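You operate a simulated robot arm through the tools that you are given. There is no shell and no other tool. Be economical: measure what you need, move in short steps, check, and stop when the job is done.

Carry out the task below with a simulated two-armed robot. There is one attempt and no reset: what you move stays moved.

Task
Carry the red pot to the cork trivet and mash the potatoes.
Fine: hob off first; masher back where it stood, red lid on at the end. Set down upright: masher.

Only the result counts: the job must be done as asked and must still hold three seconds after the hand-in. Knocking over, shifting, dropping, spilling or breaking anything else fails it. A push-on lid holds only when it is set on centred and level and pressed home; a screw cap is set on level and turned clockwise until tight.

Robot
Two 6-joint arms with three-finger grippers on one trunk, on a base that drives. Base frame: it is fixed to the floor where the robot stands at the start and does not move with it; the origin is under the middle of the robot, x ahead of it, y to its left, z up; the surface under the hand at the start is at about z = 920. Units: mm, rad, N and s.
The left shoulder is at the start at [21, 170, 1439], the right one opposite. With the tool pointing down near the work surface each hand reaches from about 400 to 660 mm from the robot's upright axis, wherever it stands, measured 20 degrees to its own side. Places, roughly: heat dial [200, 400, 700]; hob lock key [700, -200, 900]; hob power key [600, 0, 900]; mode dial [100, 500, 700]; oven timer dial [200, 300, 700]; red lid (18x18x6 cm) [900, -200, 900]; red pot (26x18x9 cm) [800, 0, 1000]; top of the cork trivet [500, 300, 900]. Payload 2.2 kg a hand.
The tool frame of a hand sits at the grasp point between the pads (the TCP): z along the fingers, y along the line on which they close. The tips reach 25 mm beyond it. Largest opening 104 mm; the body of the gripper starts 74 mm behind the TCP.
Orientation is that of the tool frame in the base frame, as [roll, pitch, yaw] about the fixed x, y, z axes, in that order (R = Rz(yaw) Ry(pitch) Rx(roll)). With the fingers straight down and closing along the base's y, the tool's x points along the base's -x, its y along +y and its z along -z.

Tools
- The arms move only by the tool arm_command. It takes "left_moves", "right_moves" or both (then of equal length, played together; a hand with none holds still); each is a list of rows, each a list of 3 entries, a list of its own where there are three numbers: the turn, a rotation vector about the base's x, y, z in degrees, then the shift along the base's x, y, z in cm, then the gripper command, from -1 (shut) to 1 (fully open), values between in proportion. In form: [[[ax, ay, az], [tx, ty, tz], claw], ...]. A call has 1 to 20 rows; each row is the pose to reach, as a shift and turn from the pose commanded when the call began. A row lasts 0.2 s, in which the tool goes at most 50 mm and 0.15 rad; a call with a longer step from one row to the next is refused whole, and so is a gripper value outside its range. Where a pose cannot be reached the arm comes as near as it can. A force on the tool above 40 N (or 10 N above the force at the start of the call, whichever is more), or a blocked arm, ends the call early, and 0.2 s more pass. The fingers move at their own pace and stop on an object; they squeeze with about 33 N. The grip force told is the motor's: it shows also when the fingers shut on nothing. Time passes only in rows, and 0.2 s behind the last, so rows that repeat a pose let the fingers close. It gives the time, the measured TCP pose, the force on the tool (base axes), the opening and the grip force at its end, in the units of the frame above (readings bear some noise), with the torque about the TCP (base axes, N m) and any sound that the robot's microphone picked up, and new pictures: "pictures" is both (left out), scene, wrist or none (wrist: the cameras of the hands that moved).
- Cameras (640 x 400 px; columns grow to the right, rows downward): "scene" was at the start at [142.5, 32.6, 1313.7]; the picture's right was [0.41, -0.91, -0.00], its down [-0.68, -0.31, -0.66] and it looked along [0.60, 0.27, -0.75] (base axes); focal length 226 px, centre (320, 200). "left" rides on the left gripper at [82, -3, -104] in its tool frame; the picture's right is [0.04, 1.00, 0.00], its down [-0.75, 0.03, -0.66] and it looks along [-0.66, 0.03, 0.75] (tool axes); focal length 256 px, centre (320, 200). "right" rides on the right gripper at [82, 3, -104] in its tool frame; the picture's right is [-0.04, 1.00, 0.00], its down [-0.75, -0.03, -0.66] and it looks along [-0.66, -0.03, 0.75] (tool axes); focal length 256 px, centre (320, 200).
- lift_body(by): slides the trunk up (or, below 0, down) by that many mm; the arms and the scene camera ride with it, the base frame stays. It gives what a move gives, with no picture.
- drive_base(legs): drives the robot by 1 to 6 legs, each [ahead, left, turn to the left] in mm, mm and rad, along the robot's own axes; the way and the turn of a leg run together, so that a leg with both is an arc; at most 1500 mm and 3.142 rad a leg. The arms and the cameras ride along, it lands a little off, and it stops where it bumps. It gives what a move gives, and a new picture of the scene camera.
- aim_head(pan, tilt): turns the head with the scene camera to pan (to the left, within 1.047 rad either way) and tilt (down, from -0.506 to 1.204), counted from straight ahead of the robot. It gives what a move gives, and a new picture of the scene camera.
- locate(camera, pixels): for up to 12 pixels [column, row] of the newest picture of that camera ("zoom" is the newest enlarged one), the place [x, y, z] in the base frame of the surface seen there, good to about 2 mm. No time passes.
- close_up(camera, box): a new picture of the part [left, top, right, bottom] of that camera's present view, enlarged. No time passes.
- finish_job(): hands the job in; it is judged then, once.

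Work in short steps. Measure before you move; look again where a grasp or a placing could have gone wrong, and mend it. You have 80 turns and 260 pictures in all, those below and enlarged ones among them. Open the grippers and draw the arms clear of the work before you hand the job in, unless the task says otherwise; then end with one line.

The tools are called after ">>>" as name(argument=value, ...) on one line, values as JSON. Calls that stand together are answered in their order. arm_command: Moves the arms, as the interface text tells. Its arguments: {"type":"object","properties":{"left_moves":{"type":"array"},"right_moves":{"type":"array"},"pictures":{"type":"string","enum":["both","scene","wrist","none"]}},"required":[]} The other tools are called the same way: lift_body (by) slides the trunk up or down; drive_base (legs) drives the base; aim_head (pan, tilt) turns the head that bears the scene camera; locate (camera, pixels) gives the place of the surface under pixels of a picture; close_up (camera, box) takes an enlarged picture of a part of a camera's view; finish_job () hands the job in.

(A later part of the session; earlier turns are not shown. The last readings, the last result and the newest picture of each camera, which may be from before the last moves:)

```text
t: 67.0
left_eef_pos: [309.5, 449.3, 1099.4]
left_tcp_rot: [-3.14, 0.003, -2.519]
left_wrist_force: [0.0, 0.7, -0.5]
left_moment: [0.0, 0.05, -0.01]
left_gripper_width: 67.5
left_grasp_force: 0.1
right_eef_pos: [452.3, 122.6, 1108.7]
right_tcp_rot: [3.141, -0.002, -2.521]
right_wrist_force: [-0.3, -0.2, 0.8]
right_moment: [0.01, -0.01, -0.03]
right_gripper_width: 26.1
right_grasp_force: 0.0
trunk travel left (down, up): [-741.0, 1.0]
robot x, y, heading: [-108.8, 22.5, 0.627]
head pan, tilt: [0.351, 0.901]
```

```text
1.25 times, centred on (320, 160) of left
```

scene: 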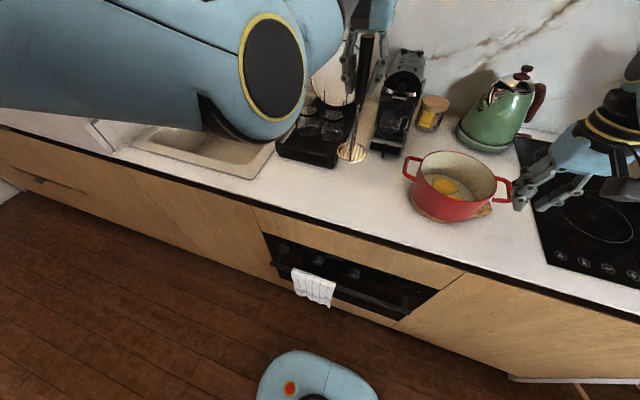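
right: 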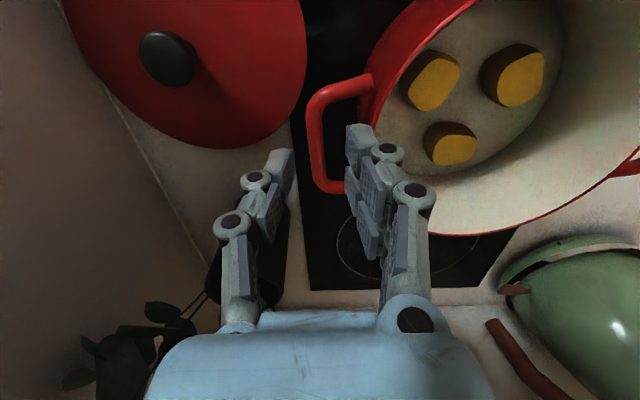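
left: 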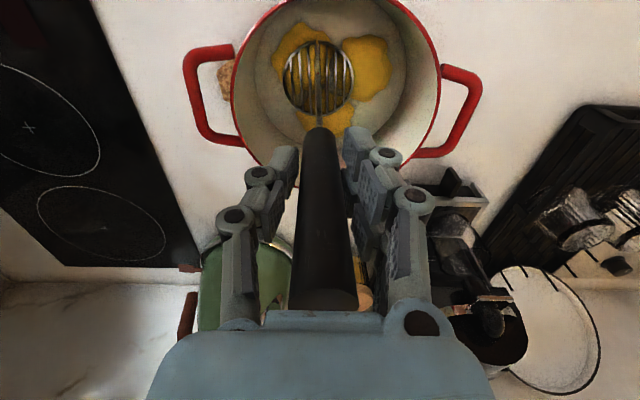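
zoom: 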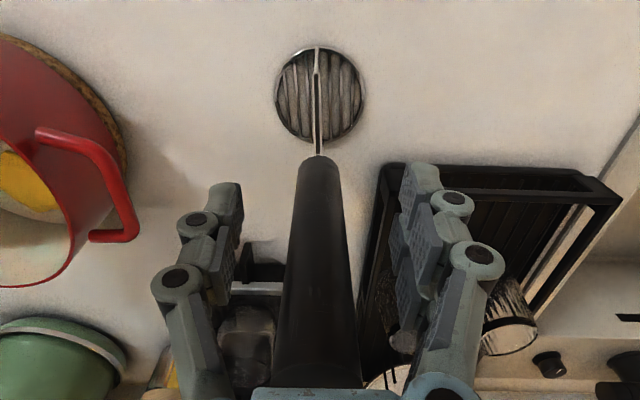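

The masher stands free and upright. I raise the left hand straight up clear of the handle and look.

>>> arm_command(left_moves=[[[0, 0, 0], [0, 0, 2], 0.3], [[0, 0, 0], [0, 0, 4], 0.3], [[0, 0, 0], [0, 0, 6], 0.3], [[0, 0, 0], [0, 0, 8], 0.3], [[0, 0, 0], [0, 0, 10], 0.3], [[0, 0, 0], [0, 0, 11.5], 0.3], [[0, 0, 0], [0, 0, 11.5], 0.3]], pictures="wrist")

>>> drive_base(legs=[[-130, 0, 0]])

>>> close_up(camera="left", box=[230, 60, 470, 300])

```text
t: 68.5
left_eef_pos: [310.8, 449.9, 1215.4]
left_tcp_rot: [-3.14, 0.0, -2.52]
left_wrist_force: [-0.3, 0.4, -0.1]
left_moment: [-0.03, -0.02, -0.02]
left_gripper_width: 68.1
left_grasp_force: 0.0
right_eef_pos: [452.7, 122.1, 1108.3]
right_tcp_rot: [3.141, -0.002, -2.521]
right_wrist_force: [-0.2, 0.4, 0.4]
right_moment: [0.02, -0.01, -0.01]
right_gripper_width: 26.1
right_grasp_force: 0.1
trunk travel left (down, up): [-741.0, 1.0]
robot x, y, heading: [-107.9, 21.4, 0.618]
head pan, tilt: [0.351, 0.901]
```

left: 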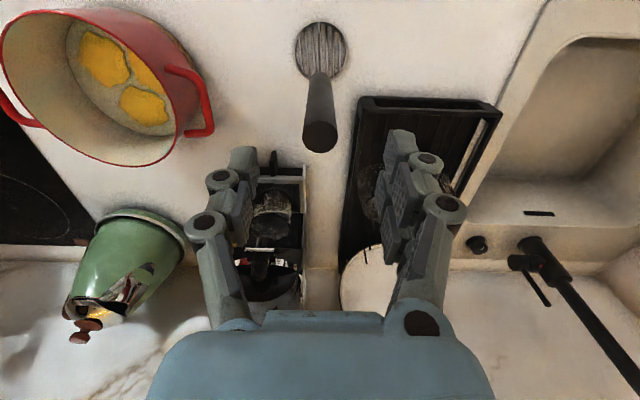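

```text
t: 69.8
left_eef_pos: [204.1, 372.9, 1215.2]
left_tcp_rot: [-3.141, 0.0, -2.517]
left_wrist_force: [-0.4, 0.0, 0.1]
left_moment: [-0.02, 0.02, 0.0]
left_gripper_width: 67.7
left_grasp_force: 0.0
right_eef_pos: [346.4, 47.2, 1106.9]
right_tcp_rot: [-3.141, -0.001, -2.518]
right_wrist_force: [-0.2, 0.3, 0.4]
right_moment: [-0.03, -0.03, -0.03]
right_gripper_width: 25.8
right_grasp_force: 0.2
trunk travel left (down, up): [-741.0, 1.0]
robot x, y, heading: [-210.6, -50.7, 0.621]
head pan, tilt: [0.351, 0.901]
```

scene: 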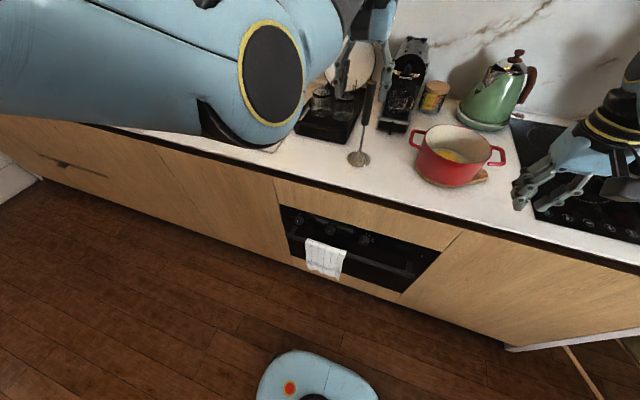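

```text
1.67 times, centred on (350, 180) of left
```

zoom: 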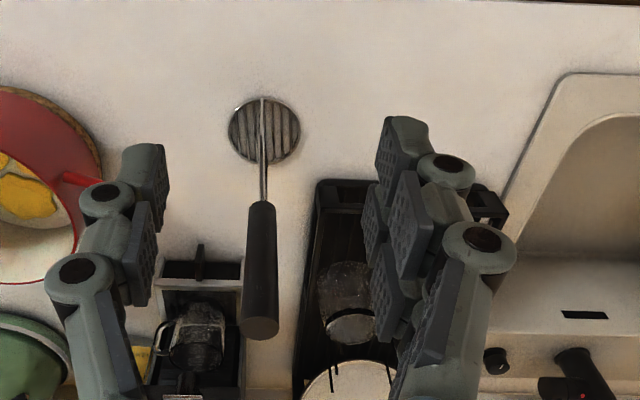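

The masher stands as before. I verify its position numerically.

>>> locate(camera="zoom", pixels=[[258, 330], [231, 132], [298, 130], [263, 100], [266, 162], [240, 328], [277, 328]])

```text
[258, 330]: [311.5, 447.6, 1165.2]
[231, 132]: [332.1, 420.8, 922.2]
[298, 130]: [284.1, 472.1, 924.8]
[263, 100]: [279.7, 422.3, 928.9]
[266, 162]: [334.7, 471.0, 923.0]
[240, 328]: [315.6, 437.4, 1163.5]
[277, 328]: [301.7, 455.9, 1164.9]
```

The masher is back within about 2 mm. Next the lid: I drive right and forward to face it, right hand well above everything.

>>> drive_base(legs=[[140, -542, 0]])

>>> aim_head(pan=-0.25, tilt=0.85)

>>> close_up(camera="right", box=[0, 0, 640, 400])

```text
t: 73.0
left_eef_pos: [635.0, 14.5, 1215.3]
left_tcp_rot: [-3.139, 0.003, -2.516]
left_wrist_force: [-0.3, -0.9, -0.2]
left_moment: [-0.01, 0.0, 0.01]
left_gripper_width: 67.5
left_grasp_force: 0.0
right_eef_pos: [778.6, -312.5, 1108.3]
right_tcp_rot: [-3.141, -0.001, -2.517]
right_wrist_force: [-0.9, 0.4, 0.3]
right_moment: [-0.01, 0.03, 0.0]
right_gripper_width: 26.1
right_grasp_force: 0.1
trunk travel left (down, up): [-741.0, 1.0]
robot x, y, heading: [217.1, -411.1, 0.625]
head pan, tilt: [0.351, 0.901]
```

scene: 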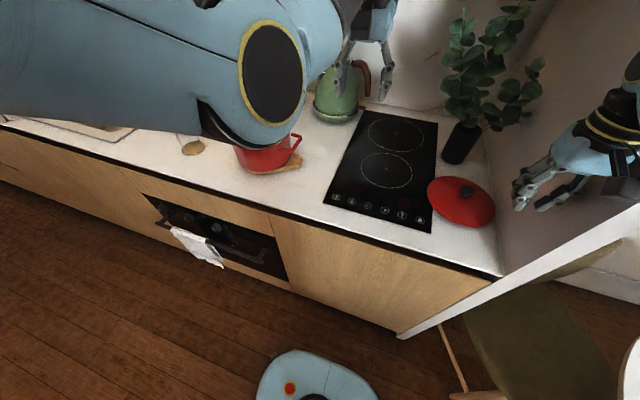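

```text
t: 74.0
left_eef_pos: [635.2, 14.9, 1215.9]
left_tcp_rot: [-3.14, 0.0, -2.517]
left_wrist_force: [-0.6, -0.4, 0.3]
left_moment: [0.01, 0.0, 0.0]
left_gripper_width: 67.6
left_grasp_force: 0.1
right_eef_pos: [777.1, -312.1, 1109.1]
right_tcp_rot: [-3.141, -0.003, -2.519]
right_wrist_force: [-0.1, -0.3, 0.0]
right_moment: [0.01, 0.01, 0.02]
right_gripper_width: 25.9
right_grasp_force: 0.1
trunk travel left (down, up): [-741.0, 1.0]
robot x, y, heading: [215.1, -410.4, 0.621]
head pan, tilt: [-0.25, 0.85]
```

scene: 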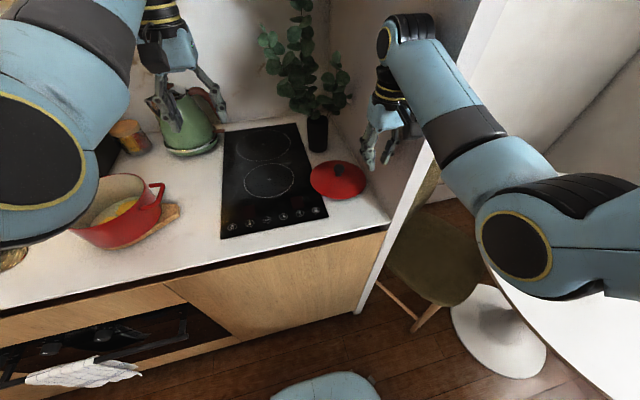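

```text
1.00 times, centred on (320, 200) of right (not enlarged: the box is as wide or as high as the picture)
```

zoom: 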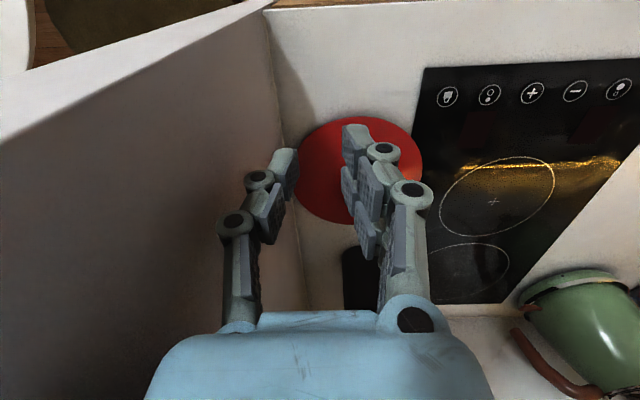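

A wall runs beside the lid on its right. I measure it, plus the lid and knob, before approaching.

>>> locate(camera="scene", pixels=[[360, 100], [400, 205], [385, 230], [420, 170], [440, 130], [338, 170], [338, 196], [312, 178], [366, 180], [317, 130], [510, 240], [345, 95]])

>>> close_up(camera="scene", box=[290, 110, 410, 220])

```text
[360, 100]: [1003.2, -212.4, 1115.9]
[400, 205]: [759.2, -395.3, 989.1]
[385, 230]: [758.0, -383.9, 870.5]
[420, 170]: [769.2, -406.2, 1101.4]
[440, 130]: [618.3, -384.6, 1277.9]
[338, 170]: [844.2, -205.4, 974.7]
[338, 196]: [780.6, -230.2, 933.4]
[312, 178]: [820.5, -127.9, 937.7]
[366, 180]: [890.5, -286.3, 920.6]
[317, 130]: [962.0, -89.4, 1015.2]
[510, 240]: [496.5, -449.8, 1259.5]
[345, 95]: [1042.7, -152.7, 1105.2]
```

```text
3.64 times, centred on (350, 165) of scene
```

zoom: 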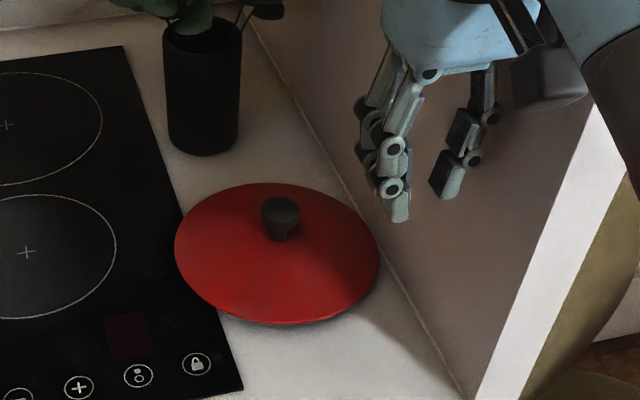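

The wall is at u≈762 (along the counter), only 10 mm beyond the lid, and the gripper body is nearly there; I move the right hand left first. I also measure knob and lid rim.

>>> arm_command(right_moves=[[[0, 0, 0], [-1.4, 1.9, 0], -0.3], [[0, 0, 0], [-2.8, 3.8, 0], -0.1], [[0, 0, 0], [-2.8, 3.8, 0], 0.0]], pictures="none")

>>> locate(camera="zoom", pixels=[[281, 206], [265, 214], [298, 214], [281, 222], [279, 240], [280, 262], [176, 252], [379, 258], [285, 322], [268, 185], [250, 245], [310, 245]])

```text
t: 74.8
left_eef_pos: [635.5, 14.6, 1215.5]
left_tcp_rot: [-3.139, 0.002, -2.518]
left_wrist_force: [-0.6, -0.5, -0.2]
left_moment: [-0.03, -0.03, 0.01]
left_gripper_width: 67.7
left_grasp_force: 0.0
right_eef_pos: [749.9, -273.5, 1109.1]
right_tcp_rot: [-3.141, 0.0, -2.519]
right_wrist_force: [0.1, -0.2, -0.1]
right_moment: [0.01, 0.03, -0.03]
right_gripper_width: 51.8
right_grasp_force: 0.0
trunk travel left (down, up): [-741.0, 1.0]
robot x, y, heading: [217.1, -413.4, 0.624]
head pan, tilt: [-0.25, 0.85]
```

```text
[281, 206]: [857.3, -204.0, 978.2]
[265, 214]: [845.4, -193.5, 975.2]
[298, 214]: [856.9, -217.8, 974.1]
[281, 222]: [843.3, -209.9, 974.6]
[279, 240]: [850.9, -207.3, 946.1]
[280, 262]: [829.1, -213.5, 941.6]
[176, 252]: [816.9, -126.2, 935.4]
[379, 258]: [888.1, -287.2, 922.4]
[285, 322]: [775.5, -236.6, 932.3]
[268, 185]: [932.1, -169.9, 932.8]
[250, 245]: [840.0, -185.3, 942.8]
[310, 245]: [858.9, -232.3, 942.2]
```

The knob is at about (854,-205), top z 978, 27 mm wide, dome z 944. I drive 80 mm ahead and lower the trunk 80 mm.

>>> drive_base(legs=[[80, 0, 0]])

>>> lift_body(by=-75)

>>> close_up(camera="right", box=[120, 0, 520, 250])

```text
t: 75.9
left_eef_pos: [700.0, 62.0, 1213.5]
left_tcp_rot: [-3.14, 0.0, -2.516]
left_wrist_force: [0.4, 0.1, 0.1]
left_moment: [-0.02, 0.02, 0.02]
left_gripper_width: 68.0
left_grasp_force: 0.1
right_eef_pos: [815.0, -226.1, 1107.4]
right_tcp_rot: [3.139, -0.002, -2.518]
right_wrist_force: [0.8, -0.4, -0.2]
right_moment: [0.0, 0.0, 0.02]
right_gripper_width: 51.9
right_grasp_force: 0.0
trunk travel left (down, up): [-741.0, 1.0]
robot x, y, heading: [285.8, -365.3, 0.623]
head pan, tilt: [-0.25, 0.85]
```

scene: 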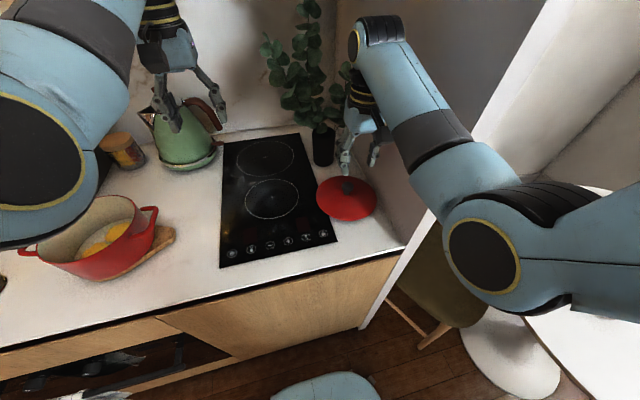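

```text
t: 77.0
left_eef_pos: [699.8, 61.0, 1140.7]
left_tcp_rot: [-3.141, 0.002, -2.518]
left_wrist_force: [0.2, -0.5, 0.0]
left_moment: [-0.03, 0.03, 0.02]
left_gripper_width: 67.6
left_grasp_force: 0.0
right_eef_pos: [814.6, -227.1, 1032.9]
right_tcp_rot: [-3.14, -0.002, -2.516]
right_wrist_force: [-0.1, -0.2, -0.7]
right_moment: [0.0, -0.03, -0.01]
right_gripper_width: 52.0
right_grasp_force: 0.0
trunk travel left (down, up): [-666.0, 76.0]
robot x, y, heading: [284.8, -362.7, 0.621]
head pan, tilt: [-0.25, 0.85]
```

```text
1.60 times, centred on (320, 125) of right
```

zoom: 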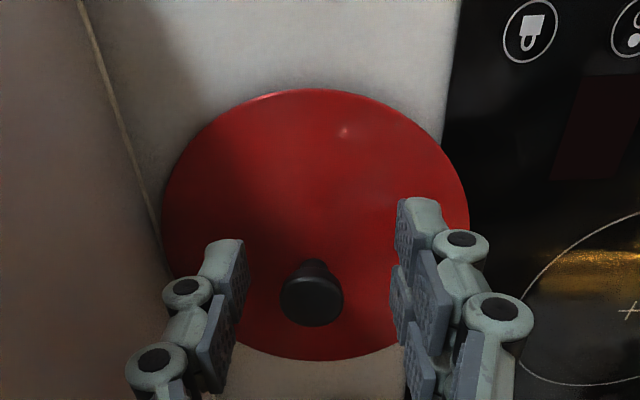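

The knob is at zoom (312,298) between the fingers' line. I measure it and the lid edges from this nearer view.

>>> locate(camera="zoom", pixels=[[312, 303], [283, 297], [343, 297], [312, 325], [312, 285], [315, 262], [163, 225], [469, 215], [315, 90], [315, 360], [270, 300], [370, 300]])

```text
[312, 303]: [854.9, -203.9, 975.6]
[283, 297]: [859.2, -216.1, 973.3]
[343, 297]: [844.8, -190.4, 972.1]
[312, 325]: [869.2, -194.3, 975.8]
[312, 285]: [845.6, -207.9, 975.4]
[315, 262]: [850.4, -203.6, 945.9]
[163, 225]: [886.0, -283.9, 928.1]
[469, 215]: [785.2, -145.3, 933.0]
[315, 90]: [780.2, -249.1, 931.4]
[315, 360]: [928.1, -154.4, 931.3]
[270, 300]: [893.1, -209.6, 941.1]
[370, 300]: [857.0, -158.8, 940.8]
```

Knob centre (855,-203). I shift (40,24) mm and lower to z≈972, fingertips just above the dome.

>>> arm_command(right_moves=[[[0, 0, 0], [2, 1.2, 0], 0.0], [[0, 0, 0], [4.05, 2.4, 0], 0.0], [[0, 0, 0], [4.05, 2.4, -1.5], 0.0], [[0, 0, 0], [4.05, 2.4, -3], 0.0], [[0, 0, 0], [4.05, 2.4, -4.5], 0.0], [[0, 0, 0], [4.05, 2.4, -5.6], 0.0], [[0, 0, 0], [4.05, 2.4, -6.0], 0.0], [[0, 0, 0], [4.05, 2.4, -6.0], 0.0]], pictures="wrist")

```text
t: 78.8
left_eef_pos: [699.1, 61.7, 1140.1]
left_tcp_rot: [-3.139, 0.004, -2.516]
left_wrist_force: [0.2, -0.1, 0.6]
left_moment: [-0.01, 0.0, 0.03]
left_gripper_width: 67.6
left_grasp_force: 0.1
right_eef_pos: [854.7, -202.7, 974.0]
right_tcp_rot: [-3.14, -0.002, -2.518]
right_wrist_force: [0.2, 0.1, -0.2]
right_moment: [-0.01, 0.03, 0.01]
right_gripper_width: 51.8
right_grasp_force: 0.0
trunk travel left (down, up): [-666.0, 76.0]
robot x, y, heading: [275.1, -362.9, 0.623]
head pan, tilt: [-0.25, 0.85]
```

right: 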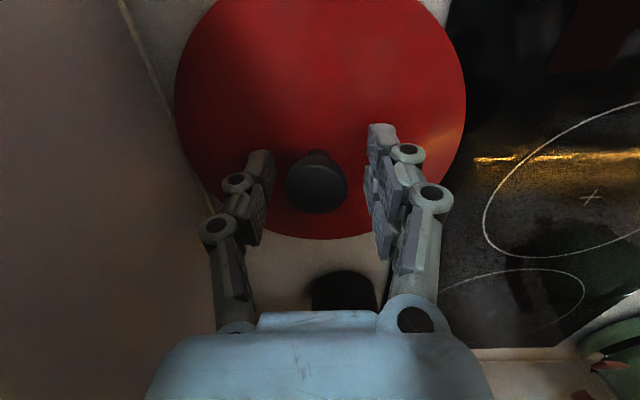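

The TCP projects to about (315,186), right on the knob. I close the right gripper and lift slightly.

>>> arm_command(right_moves=[[[0, 0, 0], [0, 0, 0], -0.5], [[0, 0, 0], [0, 0, 0], -1], [[0, 0, 0], [0, 0, 0], -1], [[0, 0, 0], [0, 0, 0], -1], [[0, 0, 0], [0, 0, 1], -1], [[0, 0, 0], [0, 0, 3], -1], [[0, 0, 0], [0, 0, 5], -1], [[0, 0, 0], [0, 0, 7], -1], [[0, 0, 0], [0, 0, 7], -1]], pictures="both")

```text
t: 80.8
left_eef_pos: [699.2, 61.2, 1140.4]
left_tcp_rot: [-3.14, 0.001, -2.518]
left_wrist_force: [-0.1, 0.8, -0.4]
left_moment: [0.01, 0.03, -0.04]
left_gripper_width: 67.5
left_grasp_force: 0.1
right_eef_pos: [854.1, -201.8, 1043.7]
right_tcp_rot: [-3.141, -0.002, -2.517]
right_wrist_force: [-0.6, 0.2, -2.8]
right_moment: [-0.01, 0.03, -0.03]
right_gripper_width: 29.2
right_grasp_force: 33.0
trunk travel left (down, up): [-666.0, 76.0]
robot x, y, heading: [283.7, -365.7, 0.624]
head pan, tilt: [-0.25, 0.85]
```

scene: 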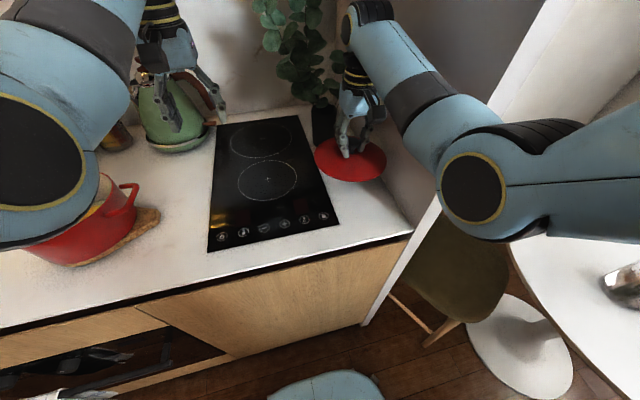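
right: 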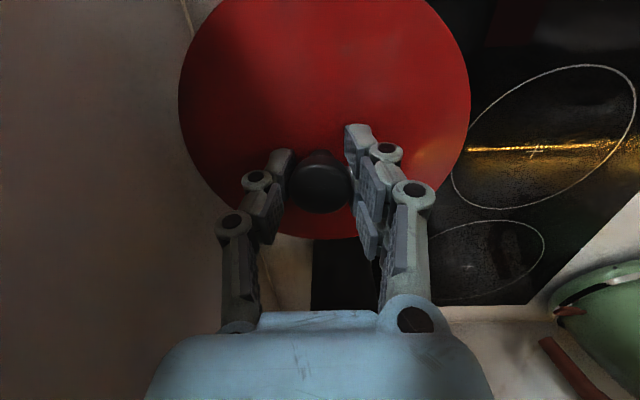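

The lid is held (2.8 N) and level. I raise the trunk so it clears the pot rim, and bring the lid 143 mm inward so the robot need not carry the left arm past the dish rack.

>>> lift_body(by=75)

>>> arm_command(right_moves=[[[0, 0, 0], [-1.7, 2.3, 0], -1], [[0, 0, 0], [-3.7, 5.2, 0], -1], [[0, 0, 0], [-5.6, 7.8, 0], -1], [[0, 0, 0], [-7.3, 10, 0], -1], [[0, 0, 0], [-8.4, 11.6, 0], -1], [[0, 0, 0], [-8.4, 11.6, 0], -1]], pictures="scene")

```text
t: 82.0
left_eef_pos: [699.5, 61.8, 1213.4]
left_tcp_rot: [-3.14, 0.0, -2.518]
left_wrist_force: [-0.1, 0.3, 0.4]
left_moment: [0.02, -0.03, 0.03]
left_gripper_width: 67.5
left_grasp_force: 0.1
right_eef_pos: [855.3, -202.6, 1117.5]
right_tcp_rot: [3.141, -0.002, -2.517]
right_wrist_force: [-0.4, 1.6, -2.7]
right_moment: [-0.02, 0.01, 0.01]
right_gripper_width: 28.8
right_grasp_force: 32.9
trunk travel left (down, up): [-741.0, 1.0]
robot x, y, heading: [282.3, -365.6, 0.621]
head pan, tilt: [-0.25, 0.85]
```

```text
t: 83.5
left_eef_pos: [699.4, 61.6, 1215.6]
left_tcp_rot: [-3.139, 0.002, -2.516]
left_wrist_force: [1.0, 0.6, -0.1]
left_moment: [0.01, -0.01, 0.03]
left_gripper_width: 67.5
left_grasp_force: 0.1
right_eef_pos: [801.9, -118.3, 1110.1]
right_tcp_rot: [-3.092, 0.001, -2.56]
right_wrist_force: [-0.6, 0.1, -2.7]
right_moment: [-0.01, -0.02, -0.01]
right_gripper_width: 28.6
right_grasp_force: 33.2
trunk travel left (down, up): [-741.0, 1.0]
robot x, y, heading: [283.7, -365.4, 0.624]
head pan, tilt: [-0.25, 0.85]
stopped in row 6 (right hand): the arm was blocked; the commanded pose is now the measured one
```

scene: 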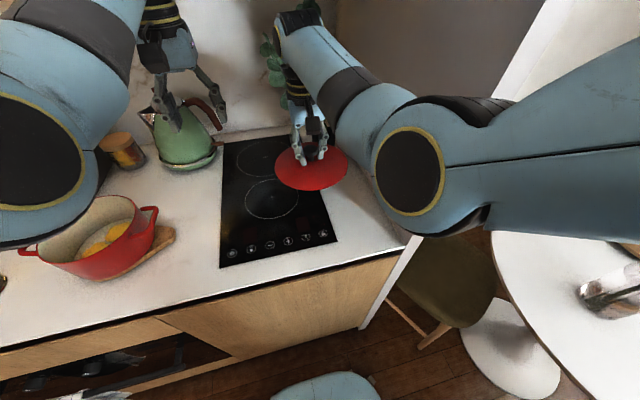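

The right arm was blocked at lateral -103 and the tool tilted about 3°. I back it 20 mm outward and restore the level orientation.

>>> arm_command(right_moves=[[[0, 0, 0], [0.6, -0.8, 0.3], -1], [[1.15, 0.83, 1.23], [1.2, -1.6, 0.6], -1], [[2.3, 1.66, 2.46], [1.8, -2.4, 0.6], -1], [[2.3, 1.66, 2.46], [1.8, -2.4, 0.6], -1]], pictures="wrist")

```text
t: 84.5
left_eef_pos: [698.9, 61.3, 1214.7]
left_tcp_rot: [-3.14, 0.002, -2.518]
left_wrist_force: [0.3, 0.4, -0.9]
left_moment: [0.01, 0.02, 0.0]
left_gripper_width: 67.6
left_grasp_force: 0.1
right_eef_pos: [816.6, -141.8, 1117.0]
right_tcp_rot: [3.141, -0.001, -2.514]
right_wrist_force: [-0.3, 1.1, -2.3]
right_moment: [-0.01, -0.01, 0.02]
right_gripper_width: 29.1
right_grasp_force: 32.6
trunk travel left (down, up): [-741.0, 1.0]
robot x, y, heading: [283.5, -365.2, 0.623]
head pan, tilt: [-0.25, 0.85]
```

right: 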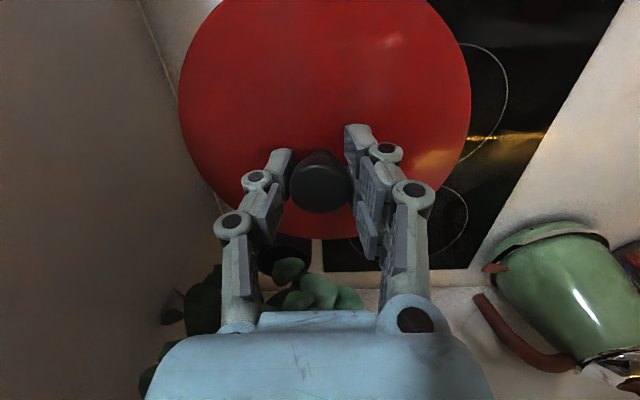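

The lid is level again. Plant leaves show near the gripper, so I check that the vase has not moved.

>>> close_up(camera="scene", box=[230, 0, 400, 200])

>>> close_up(camera="right", box=[130, 180, 400, 400])

```text
2.00 times, centred on (315, 100) of scene
```

zoom: 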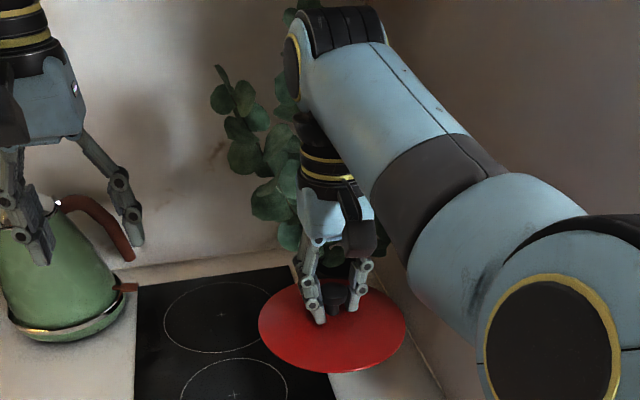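

```text
1.82 times, centred on (265, 290) of right
```

zoom: 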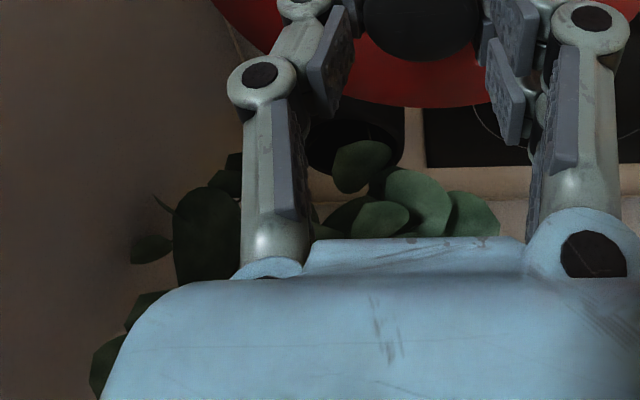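

The wrist is close to the leaves. I back straight off 110 mm and look at the vase again.

>>> drive_base(legs=[[-110, 0, 0]])

>>> close_up(camera="scene", box=[220, 0, 400, 180])

```text
t: 85.7
left_eef_pos: [610.3, -2.2, 1214.7]
left_tcp_rot: [-3.141, 0.002, -2.516]
left_wrist_force: [0.0, -0.4, 1.4]
left_moment: [0.01, -0.01, 0.0]
left_gripper_width: 67.5
left_grasp_force: 0.0
right_eef_pos: [727.4, -205.1, 1116.2]
right_tcp_rot: [3.14, -0.001, -2.512]
right_wrist_force: [-0.7, -0.3, -1.9]
right_moment: [-0.02, -0.02, -0.02]
right_gripper_width: 28.8
right_grasp_force: 33.2
trunk travel left (down, up): [-741.0, 1.0]
robot x, y, heading: [191.1, -429.9, 0.627]
head pan, tilt: [-0.25, 0.85]
```

scene: 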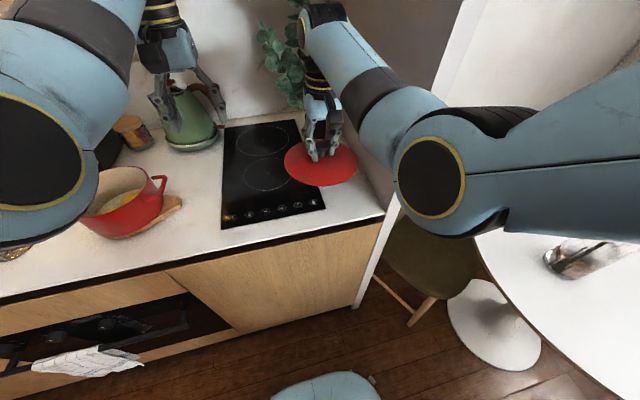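

```text
2.22 times, centred on (310, 90) of scene
```

zoom: 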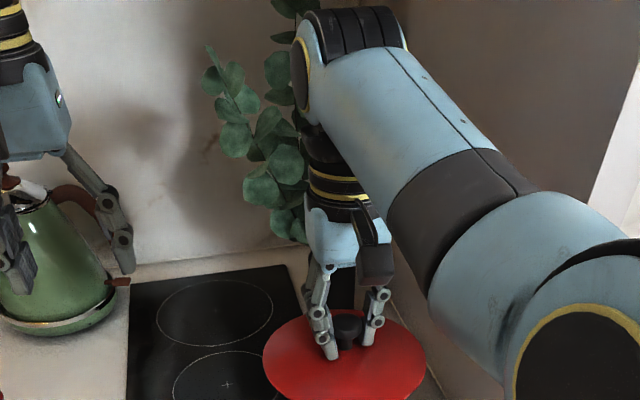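

The plant stands. I drive 480 mm left at this distance, then recheck vase and pot.

>>> drive_base(legs=[[0, 480, 0]])

>>> aim_head(pan=-0.45, tilt=0.8)

```text
t: 88.6
left_eef_pos: [329.2, 385.8, 1215.6]
left_tcp_rot: [-3.139, 0.003, -2.516]
left_wrist_force: [0.6, 0.4, -0.6]
left_moment: [0.03, 0.03, 0.0]
left_gripper_width: 67.5
left_grasp_force: 0.0
right_eef_pos: [447.7, 183.4, 1115.7]
right_tcp_rot: [3.141, -0.003, -2.512]
right_wrist_force: [0.3, 0.7, -1.8]
right_moment: [-0.01, 0.02, 0.02]
right_gripper_width: 28.7
right_grasp_force: 32.8
trunk travel left (down, up): [-741.0, 1.0]
robot x, y, heading: [-86.1, -41.7, 0.622]
head pan, tilt: [-0.25, 0.85]
```

scene: 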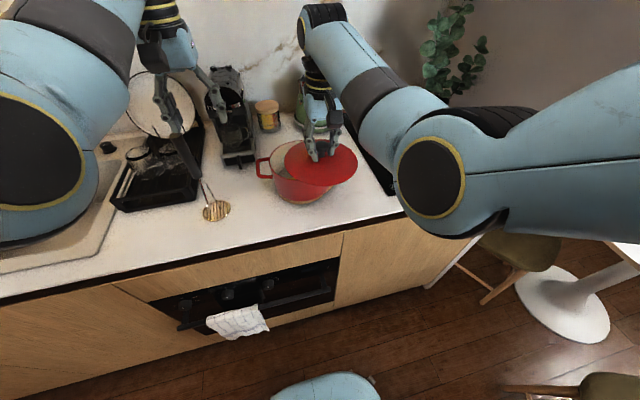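

```text
t: 89.3
left_eef_pos: [329.1, 387.2, 1215.6]
left_tcp_rot: [-3.141, 0.0, -2.518]
left_wrist_force: [0.0, 0.7, -0.7]
left_moment: [0.04, -0.01, -0.02]
left_gripper_width: 67.6
left_grasp_force: 0.1
right_eef_pos: [448.5, 182.7, 1116.0]
right_tcp_rot: [3.14, -0.003, -2.513]
right_wrist_force: [-0.5, -0.1, -2.0]
right_moment: [0.02, 0.0, 0.0]
right_gripper_width: 28.7
right_grasp_force: 33.6
trunk travel left (down, up): [-741.0, 1.0]
robot x, y, heading: [-82.7, -42.2, 0.626]
head pan, tilt: [-0.45, 0.799]
```

scene: 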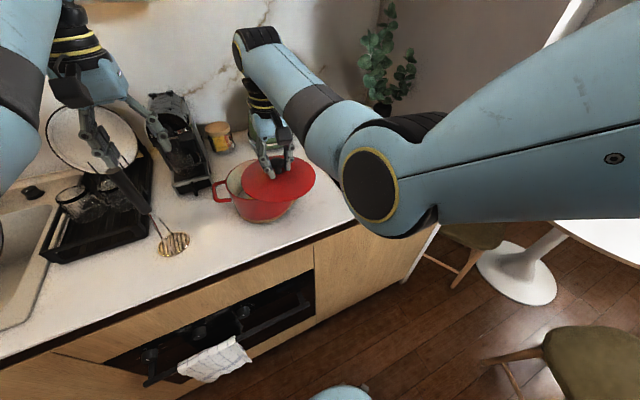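

The vase top shows near (382,107). I locate it to compare with before, along with visible pot rim points.

>>> locate(camera="scene", pixels=[[382, 104], [378, 108], [390, 104], [374, 106]])

>>> close_up(camera="right", box=[0, 0, 640, 400])

>>> close_up(camera="scene", box=[340, 0, 440, 130])

```text
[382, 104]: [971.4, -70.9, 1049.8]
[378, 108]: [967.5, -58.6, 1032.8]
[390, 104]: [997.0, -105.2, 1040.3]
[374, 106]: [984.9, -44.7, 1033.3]
```

```text
1.00 times, centred on (320, 200) of right (not enlarged: the box is as wide or as high as the picture)
```

zoom: 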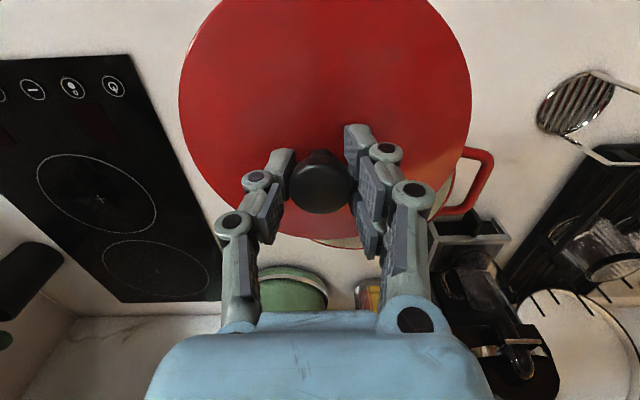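

```text
3.08 times, centred on (390, 65) of scene
```

zoom: 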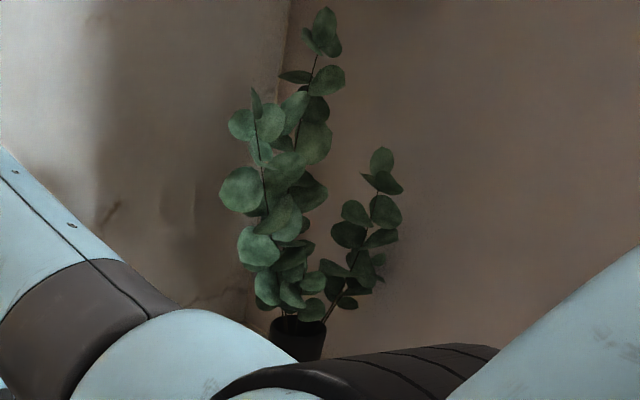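

The vase is upright where it was. For precise pot centring I use the left wrist camera, which looks over the pot from the side.

>>> close_up(camera="left", box=[0, 0, 320, 200])

```text
2.00 times, centred on (160, 100) of left
```

zoom: 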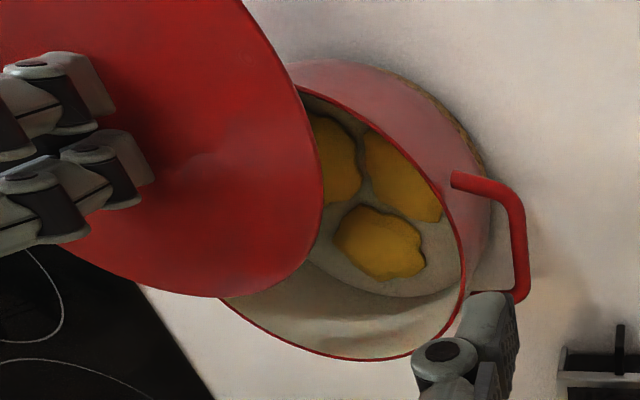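

Much of the rim arc is visible. I locate points along it to fit the centre.

>>> locate(camera="zoom", pixels=[[332, 97], [366, 119], [400, 147], [430, 184], [455, 230], [464, 265], [455, 315], [425, 345], [360, 359], [300, 345], [250, 318], [520, 230]])

>>> locate(camera="zoom", pixels=[[460, 180], [490, 188], [512, 210], [522, 260], [522, 285], [303, 120], [321, 180], [300, 250], [230, 295], [170, 290]])

```text
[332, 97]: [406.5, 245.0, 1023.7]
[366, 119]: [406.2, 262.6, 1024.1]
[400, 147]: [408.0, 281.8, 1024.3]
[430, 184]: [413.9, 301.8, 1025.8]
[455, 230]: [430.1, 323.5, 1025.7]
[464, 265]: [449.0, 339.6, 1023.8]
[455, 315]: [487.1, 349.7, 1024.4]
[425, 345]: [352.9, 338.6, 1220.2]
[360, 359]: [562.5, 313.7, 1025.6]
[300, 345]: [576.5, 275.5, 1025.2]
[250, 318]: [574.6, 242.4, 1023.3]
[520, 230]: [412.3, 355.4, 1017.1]
```

```text
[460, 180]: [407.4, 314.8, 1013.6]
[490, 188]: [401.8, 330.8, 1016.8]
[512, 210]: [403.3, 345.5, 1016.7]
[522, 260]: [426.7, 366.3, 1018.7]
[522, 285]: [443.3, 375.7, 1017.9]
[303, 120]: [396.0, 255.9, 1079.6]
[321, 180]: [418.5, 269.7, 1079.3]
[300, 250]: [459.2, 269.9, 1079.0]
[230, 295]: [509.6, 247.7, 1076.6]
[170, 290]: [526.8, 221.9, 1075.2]
```

The rim fits a circle centred (491,263.3), r 86.5, z 1024; the lid's centre is about 1.5 mm off the hand axis. The hand target is (492.5,262.6), so I drive 82 ahead and 39 left.

>>> drive_base(legs=[[0, 39, 0], [82, 0, 0]])

>>> close_up(camera="right", box=[0, 0, 640, 400])

>>> close_up(camera="left", box=[0, 0, 320, 200])

```text
t: 90.9
left_eef_pos: [375.5, 466.1, 1215.3]
left_tcp_rot: [-3.139, 0.002, -2.514]
left_wrist_force: [-0.6, 0.1, -0.2]
left_moment: [-0.01, 0.03, 0.0]
left_gripper_width: 67.7
left_grasp_force: 0.1
right_eef_pos: [491.5, 264.1, 1115.7]
right_tcp_rot: [3.141, -0.002, -2.512]
right_wrist_force: [0.5, 0.4, -2.6]
right_moment: [-0.04, 0.0, 0.0]
right_gripper_width: 28.4
right_grasp_force: 33.1
trunk travel left (down, up): [-741.0, 1.0]
robot x, y, heading: [-38.0, 39.5, 0.623]
head pan, tilt: [-0.45, 0.799]
```

scene: 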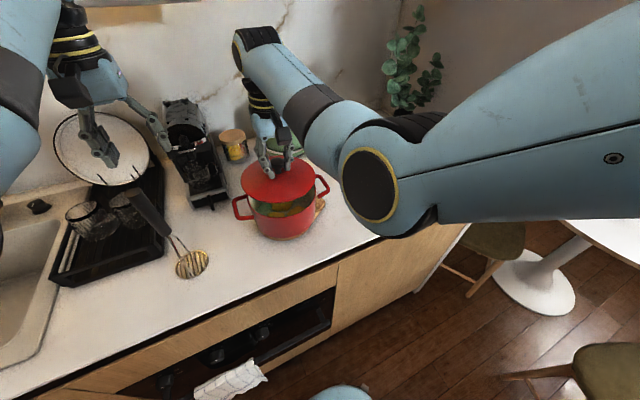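

```text
1.00 times, centred on (320, 200) of right (not enlarged: the box is as wide or as high as the picture)
```

zoom: 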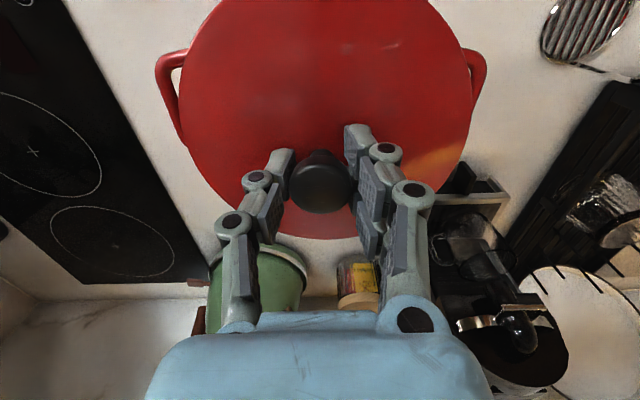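

```text
2.00 times, centred on (160, 100) of left
```

zoom: 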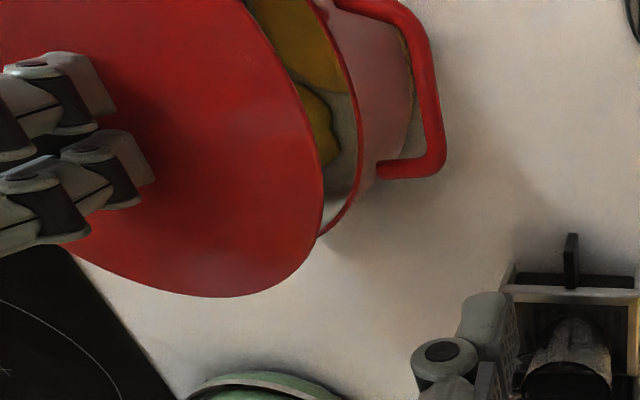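

The lid is over the pot, hand at (491.5,264.1). I zoom from the scene camera to measure the lid's edge and level.

>>> close_up(camera="scene", box=[220, 140, 348, 245])

```text
3.81 times, centred on (284, 192) of scene
```

zoom: 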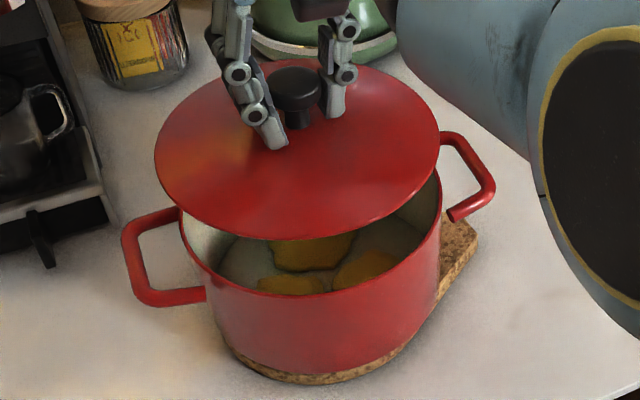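

>>> locate(camera="zoom", pixels=[[157, 160], [170, 195], [205, 222], [260, 236], [330, 231], [390, 205], [428, 165], [437, 130], [425, 100], [395, 80], [200, 95], [172, 120]])

>>> locate(camera="zoom", pixels=[[186, 240], [205, 270], [250, 291], [310, 294], [370, 280], [410, 258], [432, 230], [440, 190], [180, 215]])

```text
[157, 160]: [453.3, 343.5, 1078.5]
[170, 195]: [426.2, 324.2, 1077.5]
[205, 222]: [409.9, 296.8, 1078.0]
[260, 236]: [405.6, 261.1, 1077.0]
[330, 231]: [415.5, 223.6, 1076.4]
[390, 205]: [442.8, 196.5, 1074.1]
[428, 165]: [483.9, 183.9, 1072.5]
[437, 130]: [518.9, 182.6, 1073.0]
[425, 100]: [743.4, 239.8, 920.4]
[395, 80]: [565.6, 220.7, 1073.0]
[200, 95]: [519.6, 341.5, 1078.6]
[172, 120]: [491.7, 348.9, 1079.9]
```

```text
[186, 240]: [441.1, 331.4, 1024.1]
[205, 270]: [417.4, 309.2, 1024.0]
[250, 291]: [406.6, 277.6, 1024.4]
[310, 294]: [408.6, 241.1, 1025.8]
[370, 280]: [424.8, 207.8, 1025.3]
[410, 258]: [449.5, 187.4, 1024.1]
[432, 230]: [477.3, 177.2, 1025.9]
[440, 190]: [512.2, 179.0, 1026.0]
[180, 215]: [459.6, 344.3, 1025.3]
```

The lid tilts: its left side is about 6 mm high (2.2°) and the far side slightly high; its centre is within 1–2 mm. I rotate it level about the knob and lower 25 mm.

>>> arm_command(right_moves=[[[-1.05, -0.38, 0], [0, 0, -0.8], -1], [[-2.09, -0.77, 0], [0, -0.05, -1.6], -1], [[-2.09, -0.77, 0], [0, -0.05, -2.5], -1], [[-2.09, -0.77, 0], [0, -0.05, -2.5], -1]], pictures="none")

>>> close_up(camera="scene", box=[220, 140, 348, 245])

```text
t: 91.9
left_eef_pos: [373.6, 464.5, 1216.3]
left_tcp_rot: [-3.14, 0.002, -2.516]
left_wrist_force: [-0.4, 0.7, 0.9]
left_moment: [-0.03, 0.01, -0.01]
left_gripper_width: 67.5
left_grasp_force: 0.1
right_eef_pos: [490.9, 263.0, 1090.8]
right_tcp_rot: [-3.105, -0.011, -2.511]
right_wrist_force: [-0.6, -0.1, -2.3]
right_moment: [0.04, 0.0, -0.03]
right_gripper_width: 28.5
right_grasp_force: 33.2
trunk travel left (down, up): [-741.0, 1.0]
robot x, y, heading: [-39.6, 36.7, 0.627]
head pan, tilt: [-0.45, 0.799]
```

```text
3.81 times, centred on (284, 192) of scene
```

zoom: 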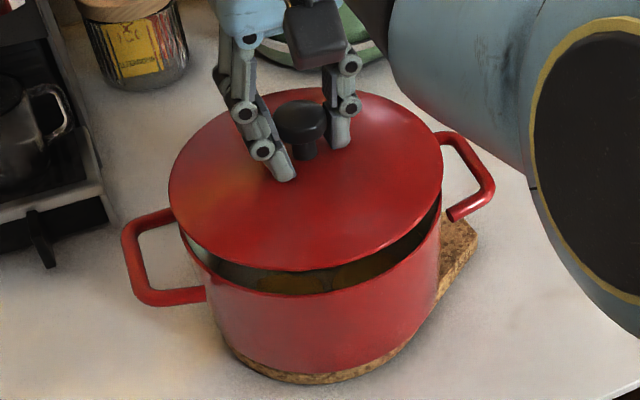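

The gap between lid and rim looks small and even. I measure the lid's edge and the rim again.

>>> locate(camera="zoom", pixels=[[171, 195], [184, 225], [215, 252], [270, 268], [340, 263], [400, 233], [432, 198], [440, 165], [425, 125], [185, 150], [210, 125], [395, 105]])

```text
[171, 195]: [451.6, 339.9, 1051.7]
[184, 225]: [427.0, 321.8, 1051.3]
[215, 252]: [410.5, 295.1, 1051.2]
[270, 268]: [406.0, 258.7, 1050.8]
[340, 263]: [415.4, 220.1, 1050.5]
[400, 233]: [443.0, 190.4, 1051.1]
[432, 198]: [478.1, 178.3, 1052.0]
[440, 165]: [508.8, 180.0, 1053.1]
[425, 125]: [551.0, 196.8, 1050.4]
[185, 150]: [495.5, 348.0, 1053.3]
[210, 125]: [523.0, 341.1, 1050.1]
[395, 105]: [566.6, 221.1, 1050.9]
```

The lid is level (all about 1051) and centred on (491,263), matching the pot. I lower it onto the rim in small steps and press.

>>> arm_command(right_moves=[[[0, 0, 0], [0, 0, -0.8], -1], [[0, 0, 0], [0, 0, -1.6], -1], [[0, 0, 0], [0, 0, -2.0], -1], [[0, 0, 0], [0, 0, -2.3], -1], [[0, 0, 0], [0, 0, -2.6], -1], [[0, 0, 0], [0, 0, -2.8], -1]], pictures="none")

>>> close_up(camera="scene", box=[220, 140, 348, 245])

```text
t: 93.3
left_eef_pos: [373.1, 465.0, 1216.9]
left_tcp_rot: [-3.138, 0.003, -2.513]
left_wrist_force: [0.5, 0.4, -0.8]
left_moment: [0.04, -0.01, 0.01]
left_gripper_width: 67.5
left_grasp_force: 0.0
right_eef_pos: [491.8, 263.0, 1066.4]
right_tcp_rot: [-3.104, -0.005, -2.513]
right_wrist_force: [-3.4, 0.0, 20.9]
right_moment: [-0.05, -0.06, -0.1]
right_gripper_width: 28.6
right_grasp_force: 32.6
trunk travel left (down, up): [-741.0, 1.0]
robot x, y, heading: [-42.7, 37.8, 0.624]
head pan, tilt: [-0.45, 0.799]
```

```text
3.81 times, centred on (284, 192) of scene
```

zoom: 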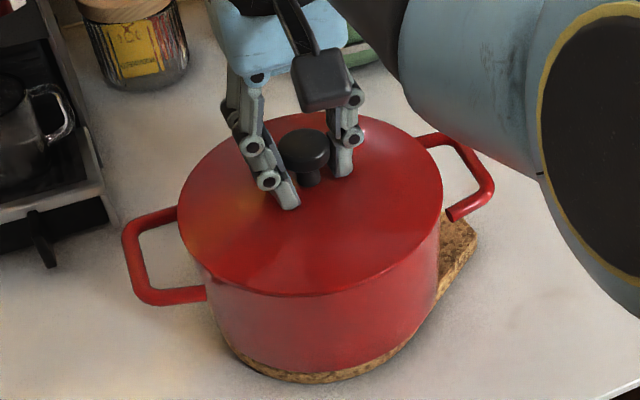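

The lid sits flush with 21 N on it. I press further until the force limit and listen for a click.

>>> arm_command(right_moves=[[[0, 0, 0], [0, 0, -0.2], -1], [[0, 0, 0], [0, 0, -0.4], -1], [[0, 0, 0], [0, 0, -0.6], -1], [[0, 0, 0], [0, 0, -0.8], -1]], pictures="none")

>>> close_up(camera="scene", box=[220, 140, 348, 245])

```text
t: 93.8
left_eef_pos: [370.9, 462.7, 1216.9]
left_tcp_rot: [-3.139, 0.005, -2.516]
left_wrist_force: [0.9, -1.2, -0.8]
left_moment: [0.01, 0.02, -0.02]
left_gripper_width: 67.6
left_grasp_force: 0.1
right_eef_pos: [492.4, 263.3, 1066.5]
right_tcp_rot: [-3.106, -0.002, -2.512]
right_wrist_force: [-8.4, -5.9, 19.2]
right_moment: [-0.11, 0.27, 0.0]
right_gripper_width: 28.2
right_grasp_force: 33.7
trunk travel left (down, up): [-741.0, 1.0]
robot x, y, heading: [-39.3, 37.3, 0.624]
head pan, tilt: [-0.45, 0.799]
stopped in row 2 (right hand): the force on the tool passed its limit at 43 N (the readings are from after the stop); the commanded pose is now the measured one
```

```text
3.81 times, centred on (284, 192) of scene
```

zoom: 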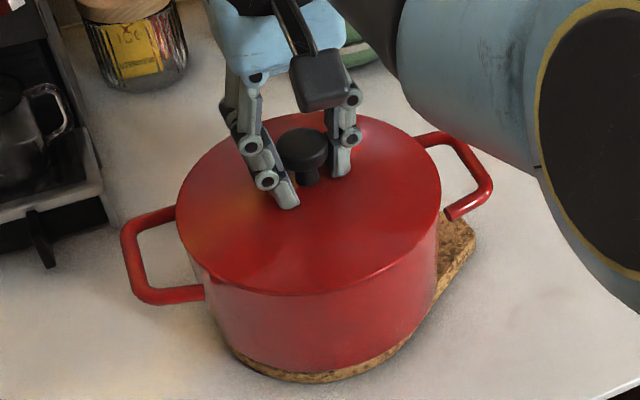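

It stopped at 43 N without sinking further. I check that the edge is level and down on the rim all around.

>>> locate(camera="zoom", pixels=[[180, 220], [195, 255], [225, 279], [270, 291], [330, 287], [390, 262], [425, 230], [438, 195], [425, 155], [195, 165], [305, 140]])

>>> close_up(camera="left", box=[0, 0, 320, 200])

```text
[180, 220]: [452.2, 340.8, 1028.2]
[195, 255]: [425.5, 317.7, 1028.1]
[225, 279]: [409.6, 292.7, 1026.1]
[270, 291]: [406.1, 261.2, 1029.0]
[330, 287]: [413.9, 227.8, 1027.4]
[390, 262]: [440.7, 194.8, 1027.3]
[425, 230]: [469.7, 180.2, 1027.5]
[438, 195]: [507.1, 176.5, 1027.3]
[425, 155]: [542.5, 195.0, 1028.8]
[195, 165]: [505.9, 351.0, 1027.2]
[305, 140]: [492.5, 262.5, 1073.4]
```

```text
2.00 times, centred on (160, 100) of left
```

zoom: 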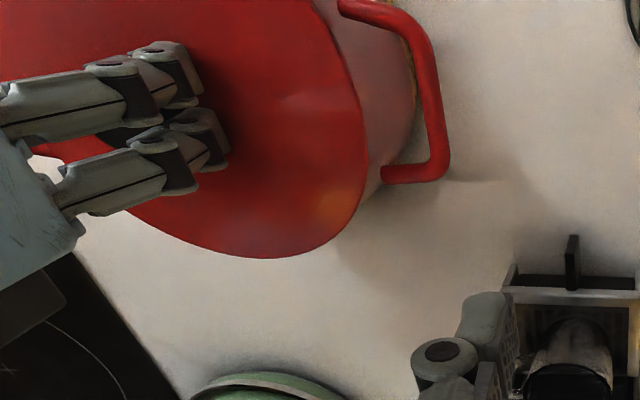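

The edge reads about 1027.5 all round, 3 mm above the rim line, so it is seated. I open the fingers, rise, shut them, and stand over the knob for one more straight press.

>>> arm_command(right_moves=[[[0, 0, 0], [0, 0, 0.2], -0.6], [[0, 0, 0], [0, 0, 0.2], -0.2], [[0, 0, 0], [0, 0, 0.2], 0], [[0, 0, 0], [0, 0, 2], 0], [[0, 0, 0], [0, 0, 4], 0], [[0, 0, 0], [0, 0, 5], 0], [[1.0, 0.4, 0], [0, 0, 5], -1], [[2.1, 0.8, 0], [0, 0, 5], -1], [[2.1, 0.8, 0], [0, 0, 5], -1], [[2.1, 0.8, 0], [0, 0, 5], -1]], pictures="wrist")

>>> close_up(camera="scene", box=[220, 140, 348, 245])

```text
t: 96.0
left_eef_pos: [374.7, 464.4, 1215.7]
left_tcp_rot: [-3.141, 0.002, -2.516]
left_wrist_force: [-0.3, 0.0, -0.3]
left_moment: [-0.03, -0.02, -0.03]
left_gripper_width: 67.7
left_grasp_force: 0.1
right_eef_pos: [494.2, 264.7, 1112.7]
right_tcp_rot: [3.139, 0.006, -2.513]
right_wrist_force: [0.2, -0.1, -0.8]
right_moment: [0.0, 0.02, 0.0]
right_gripper_width: 0.0
right_grasp_force: 29.0
trunk travel left (down, up): [-741.0, 1.0]
robot x, y, heading: [-37.4, 37.0, 0.627]
head pan, tilt: [-0.45, 0.799]
```

right: 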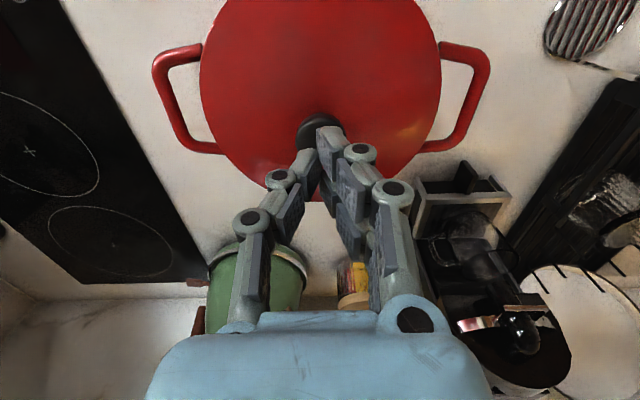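

```text
3.81 times, centred on (284, 192) of scene
5 turns are left
```

zoom: 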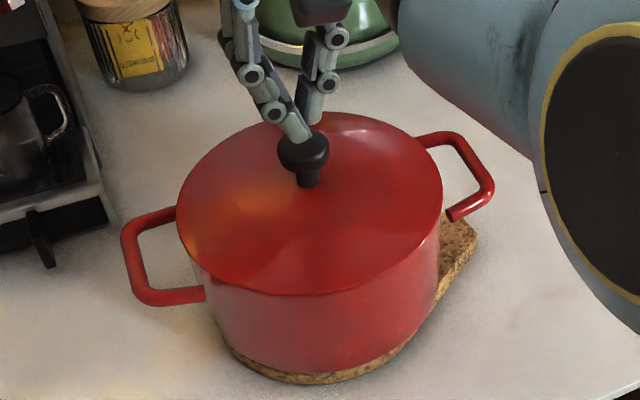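

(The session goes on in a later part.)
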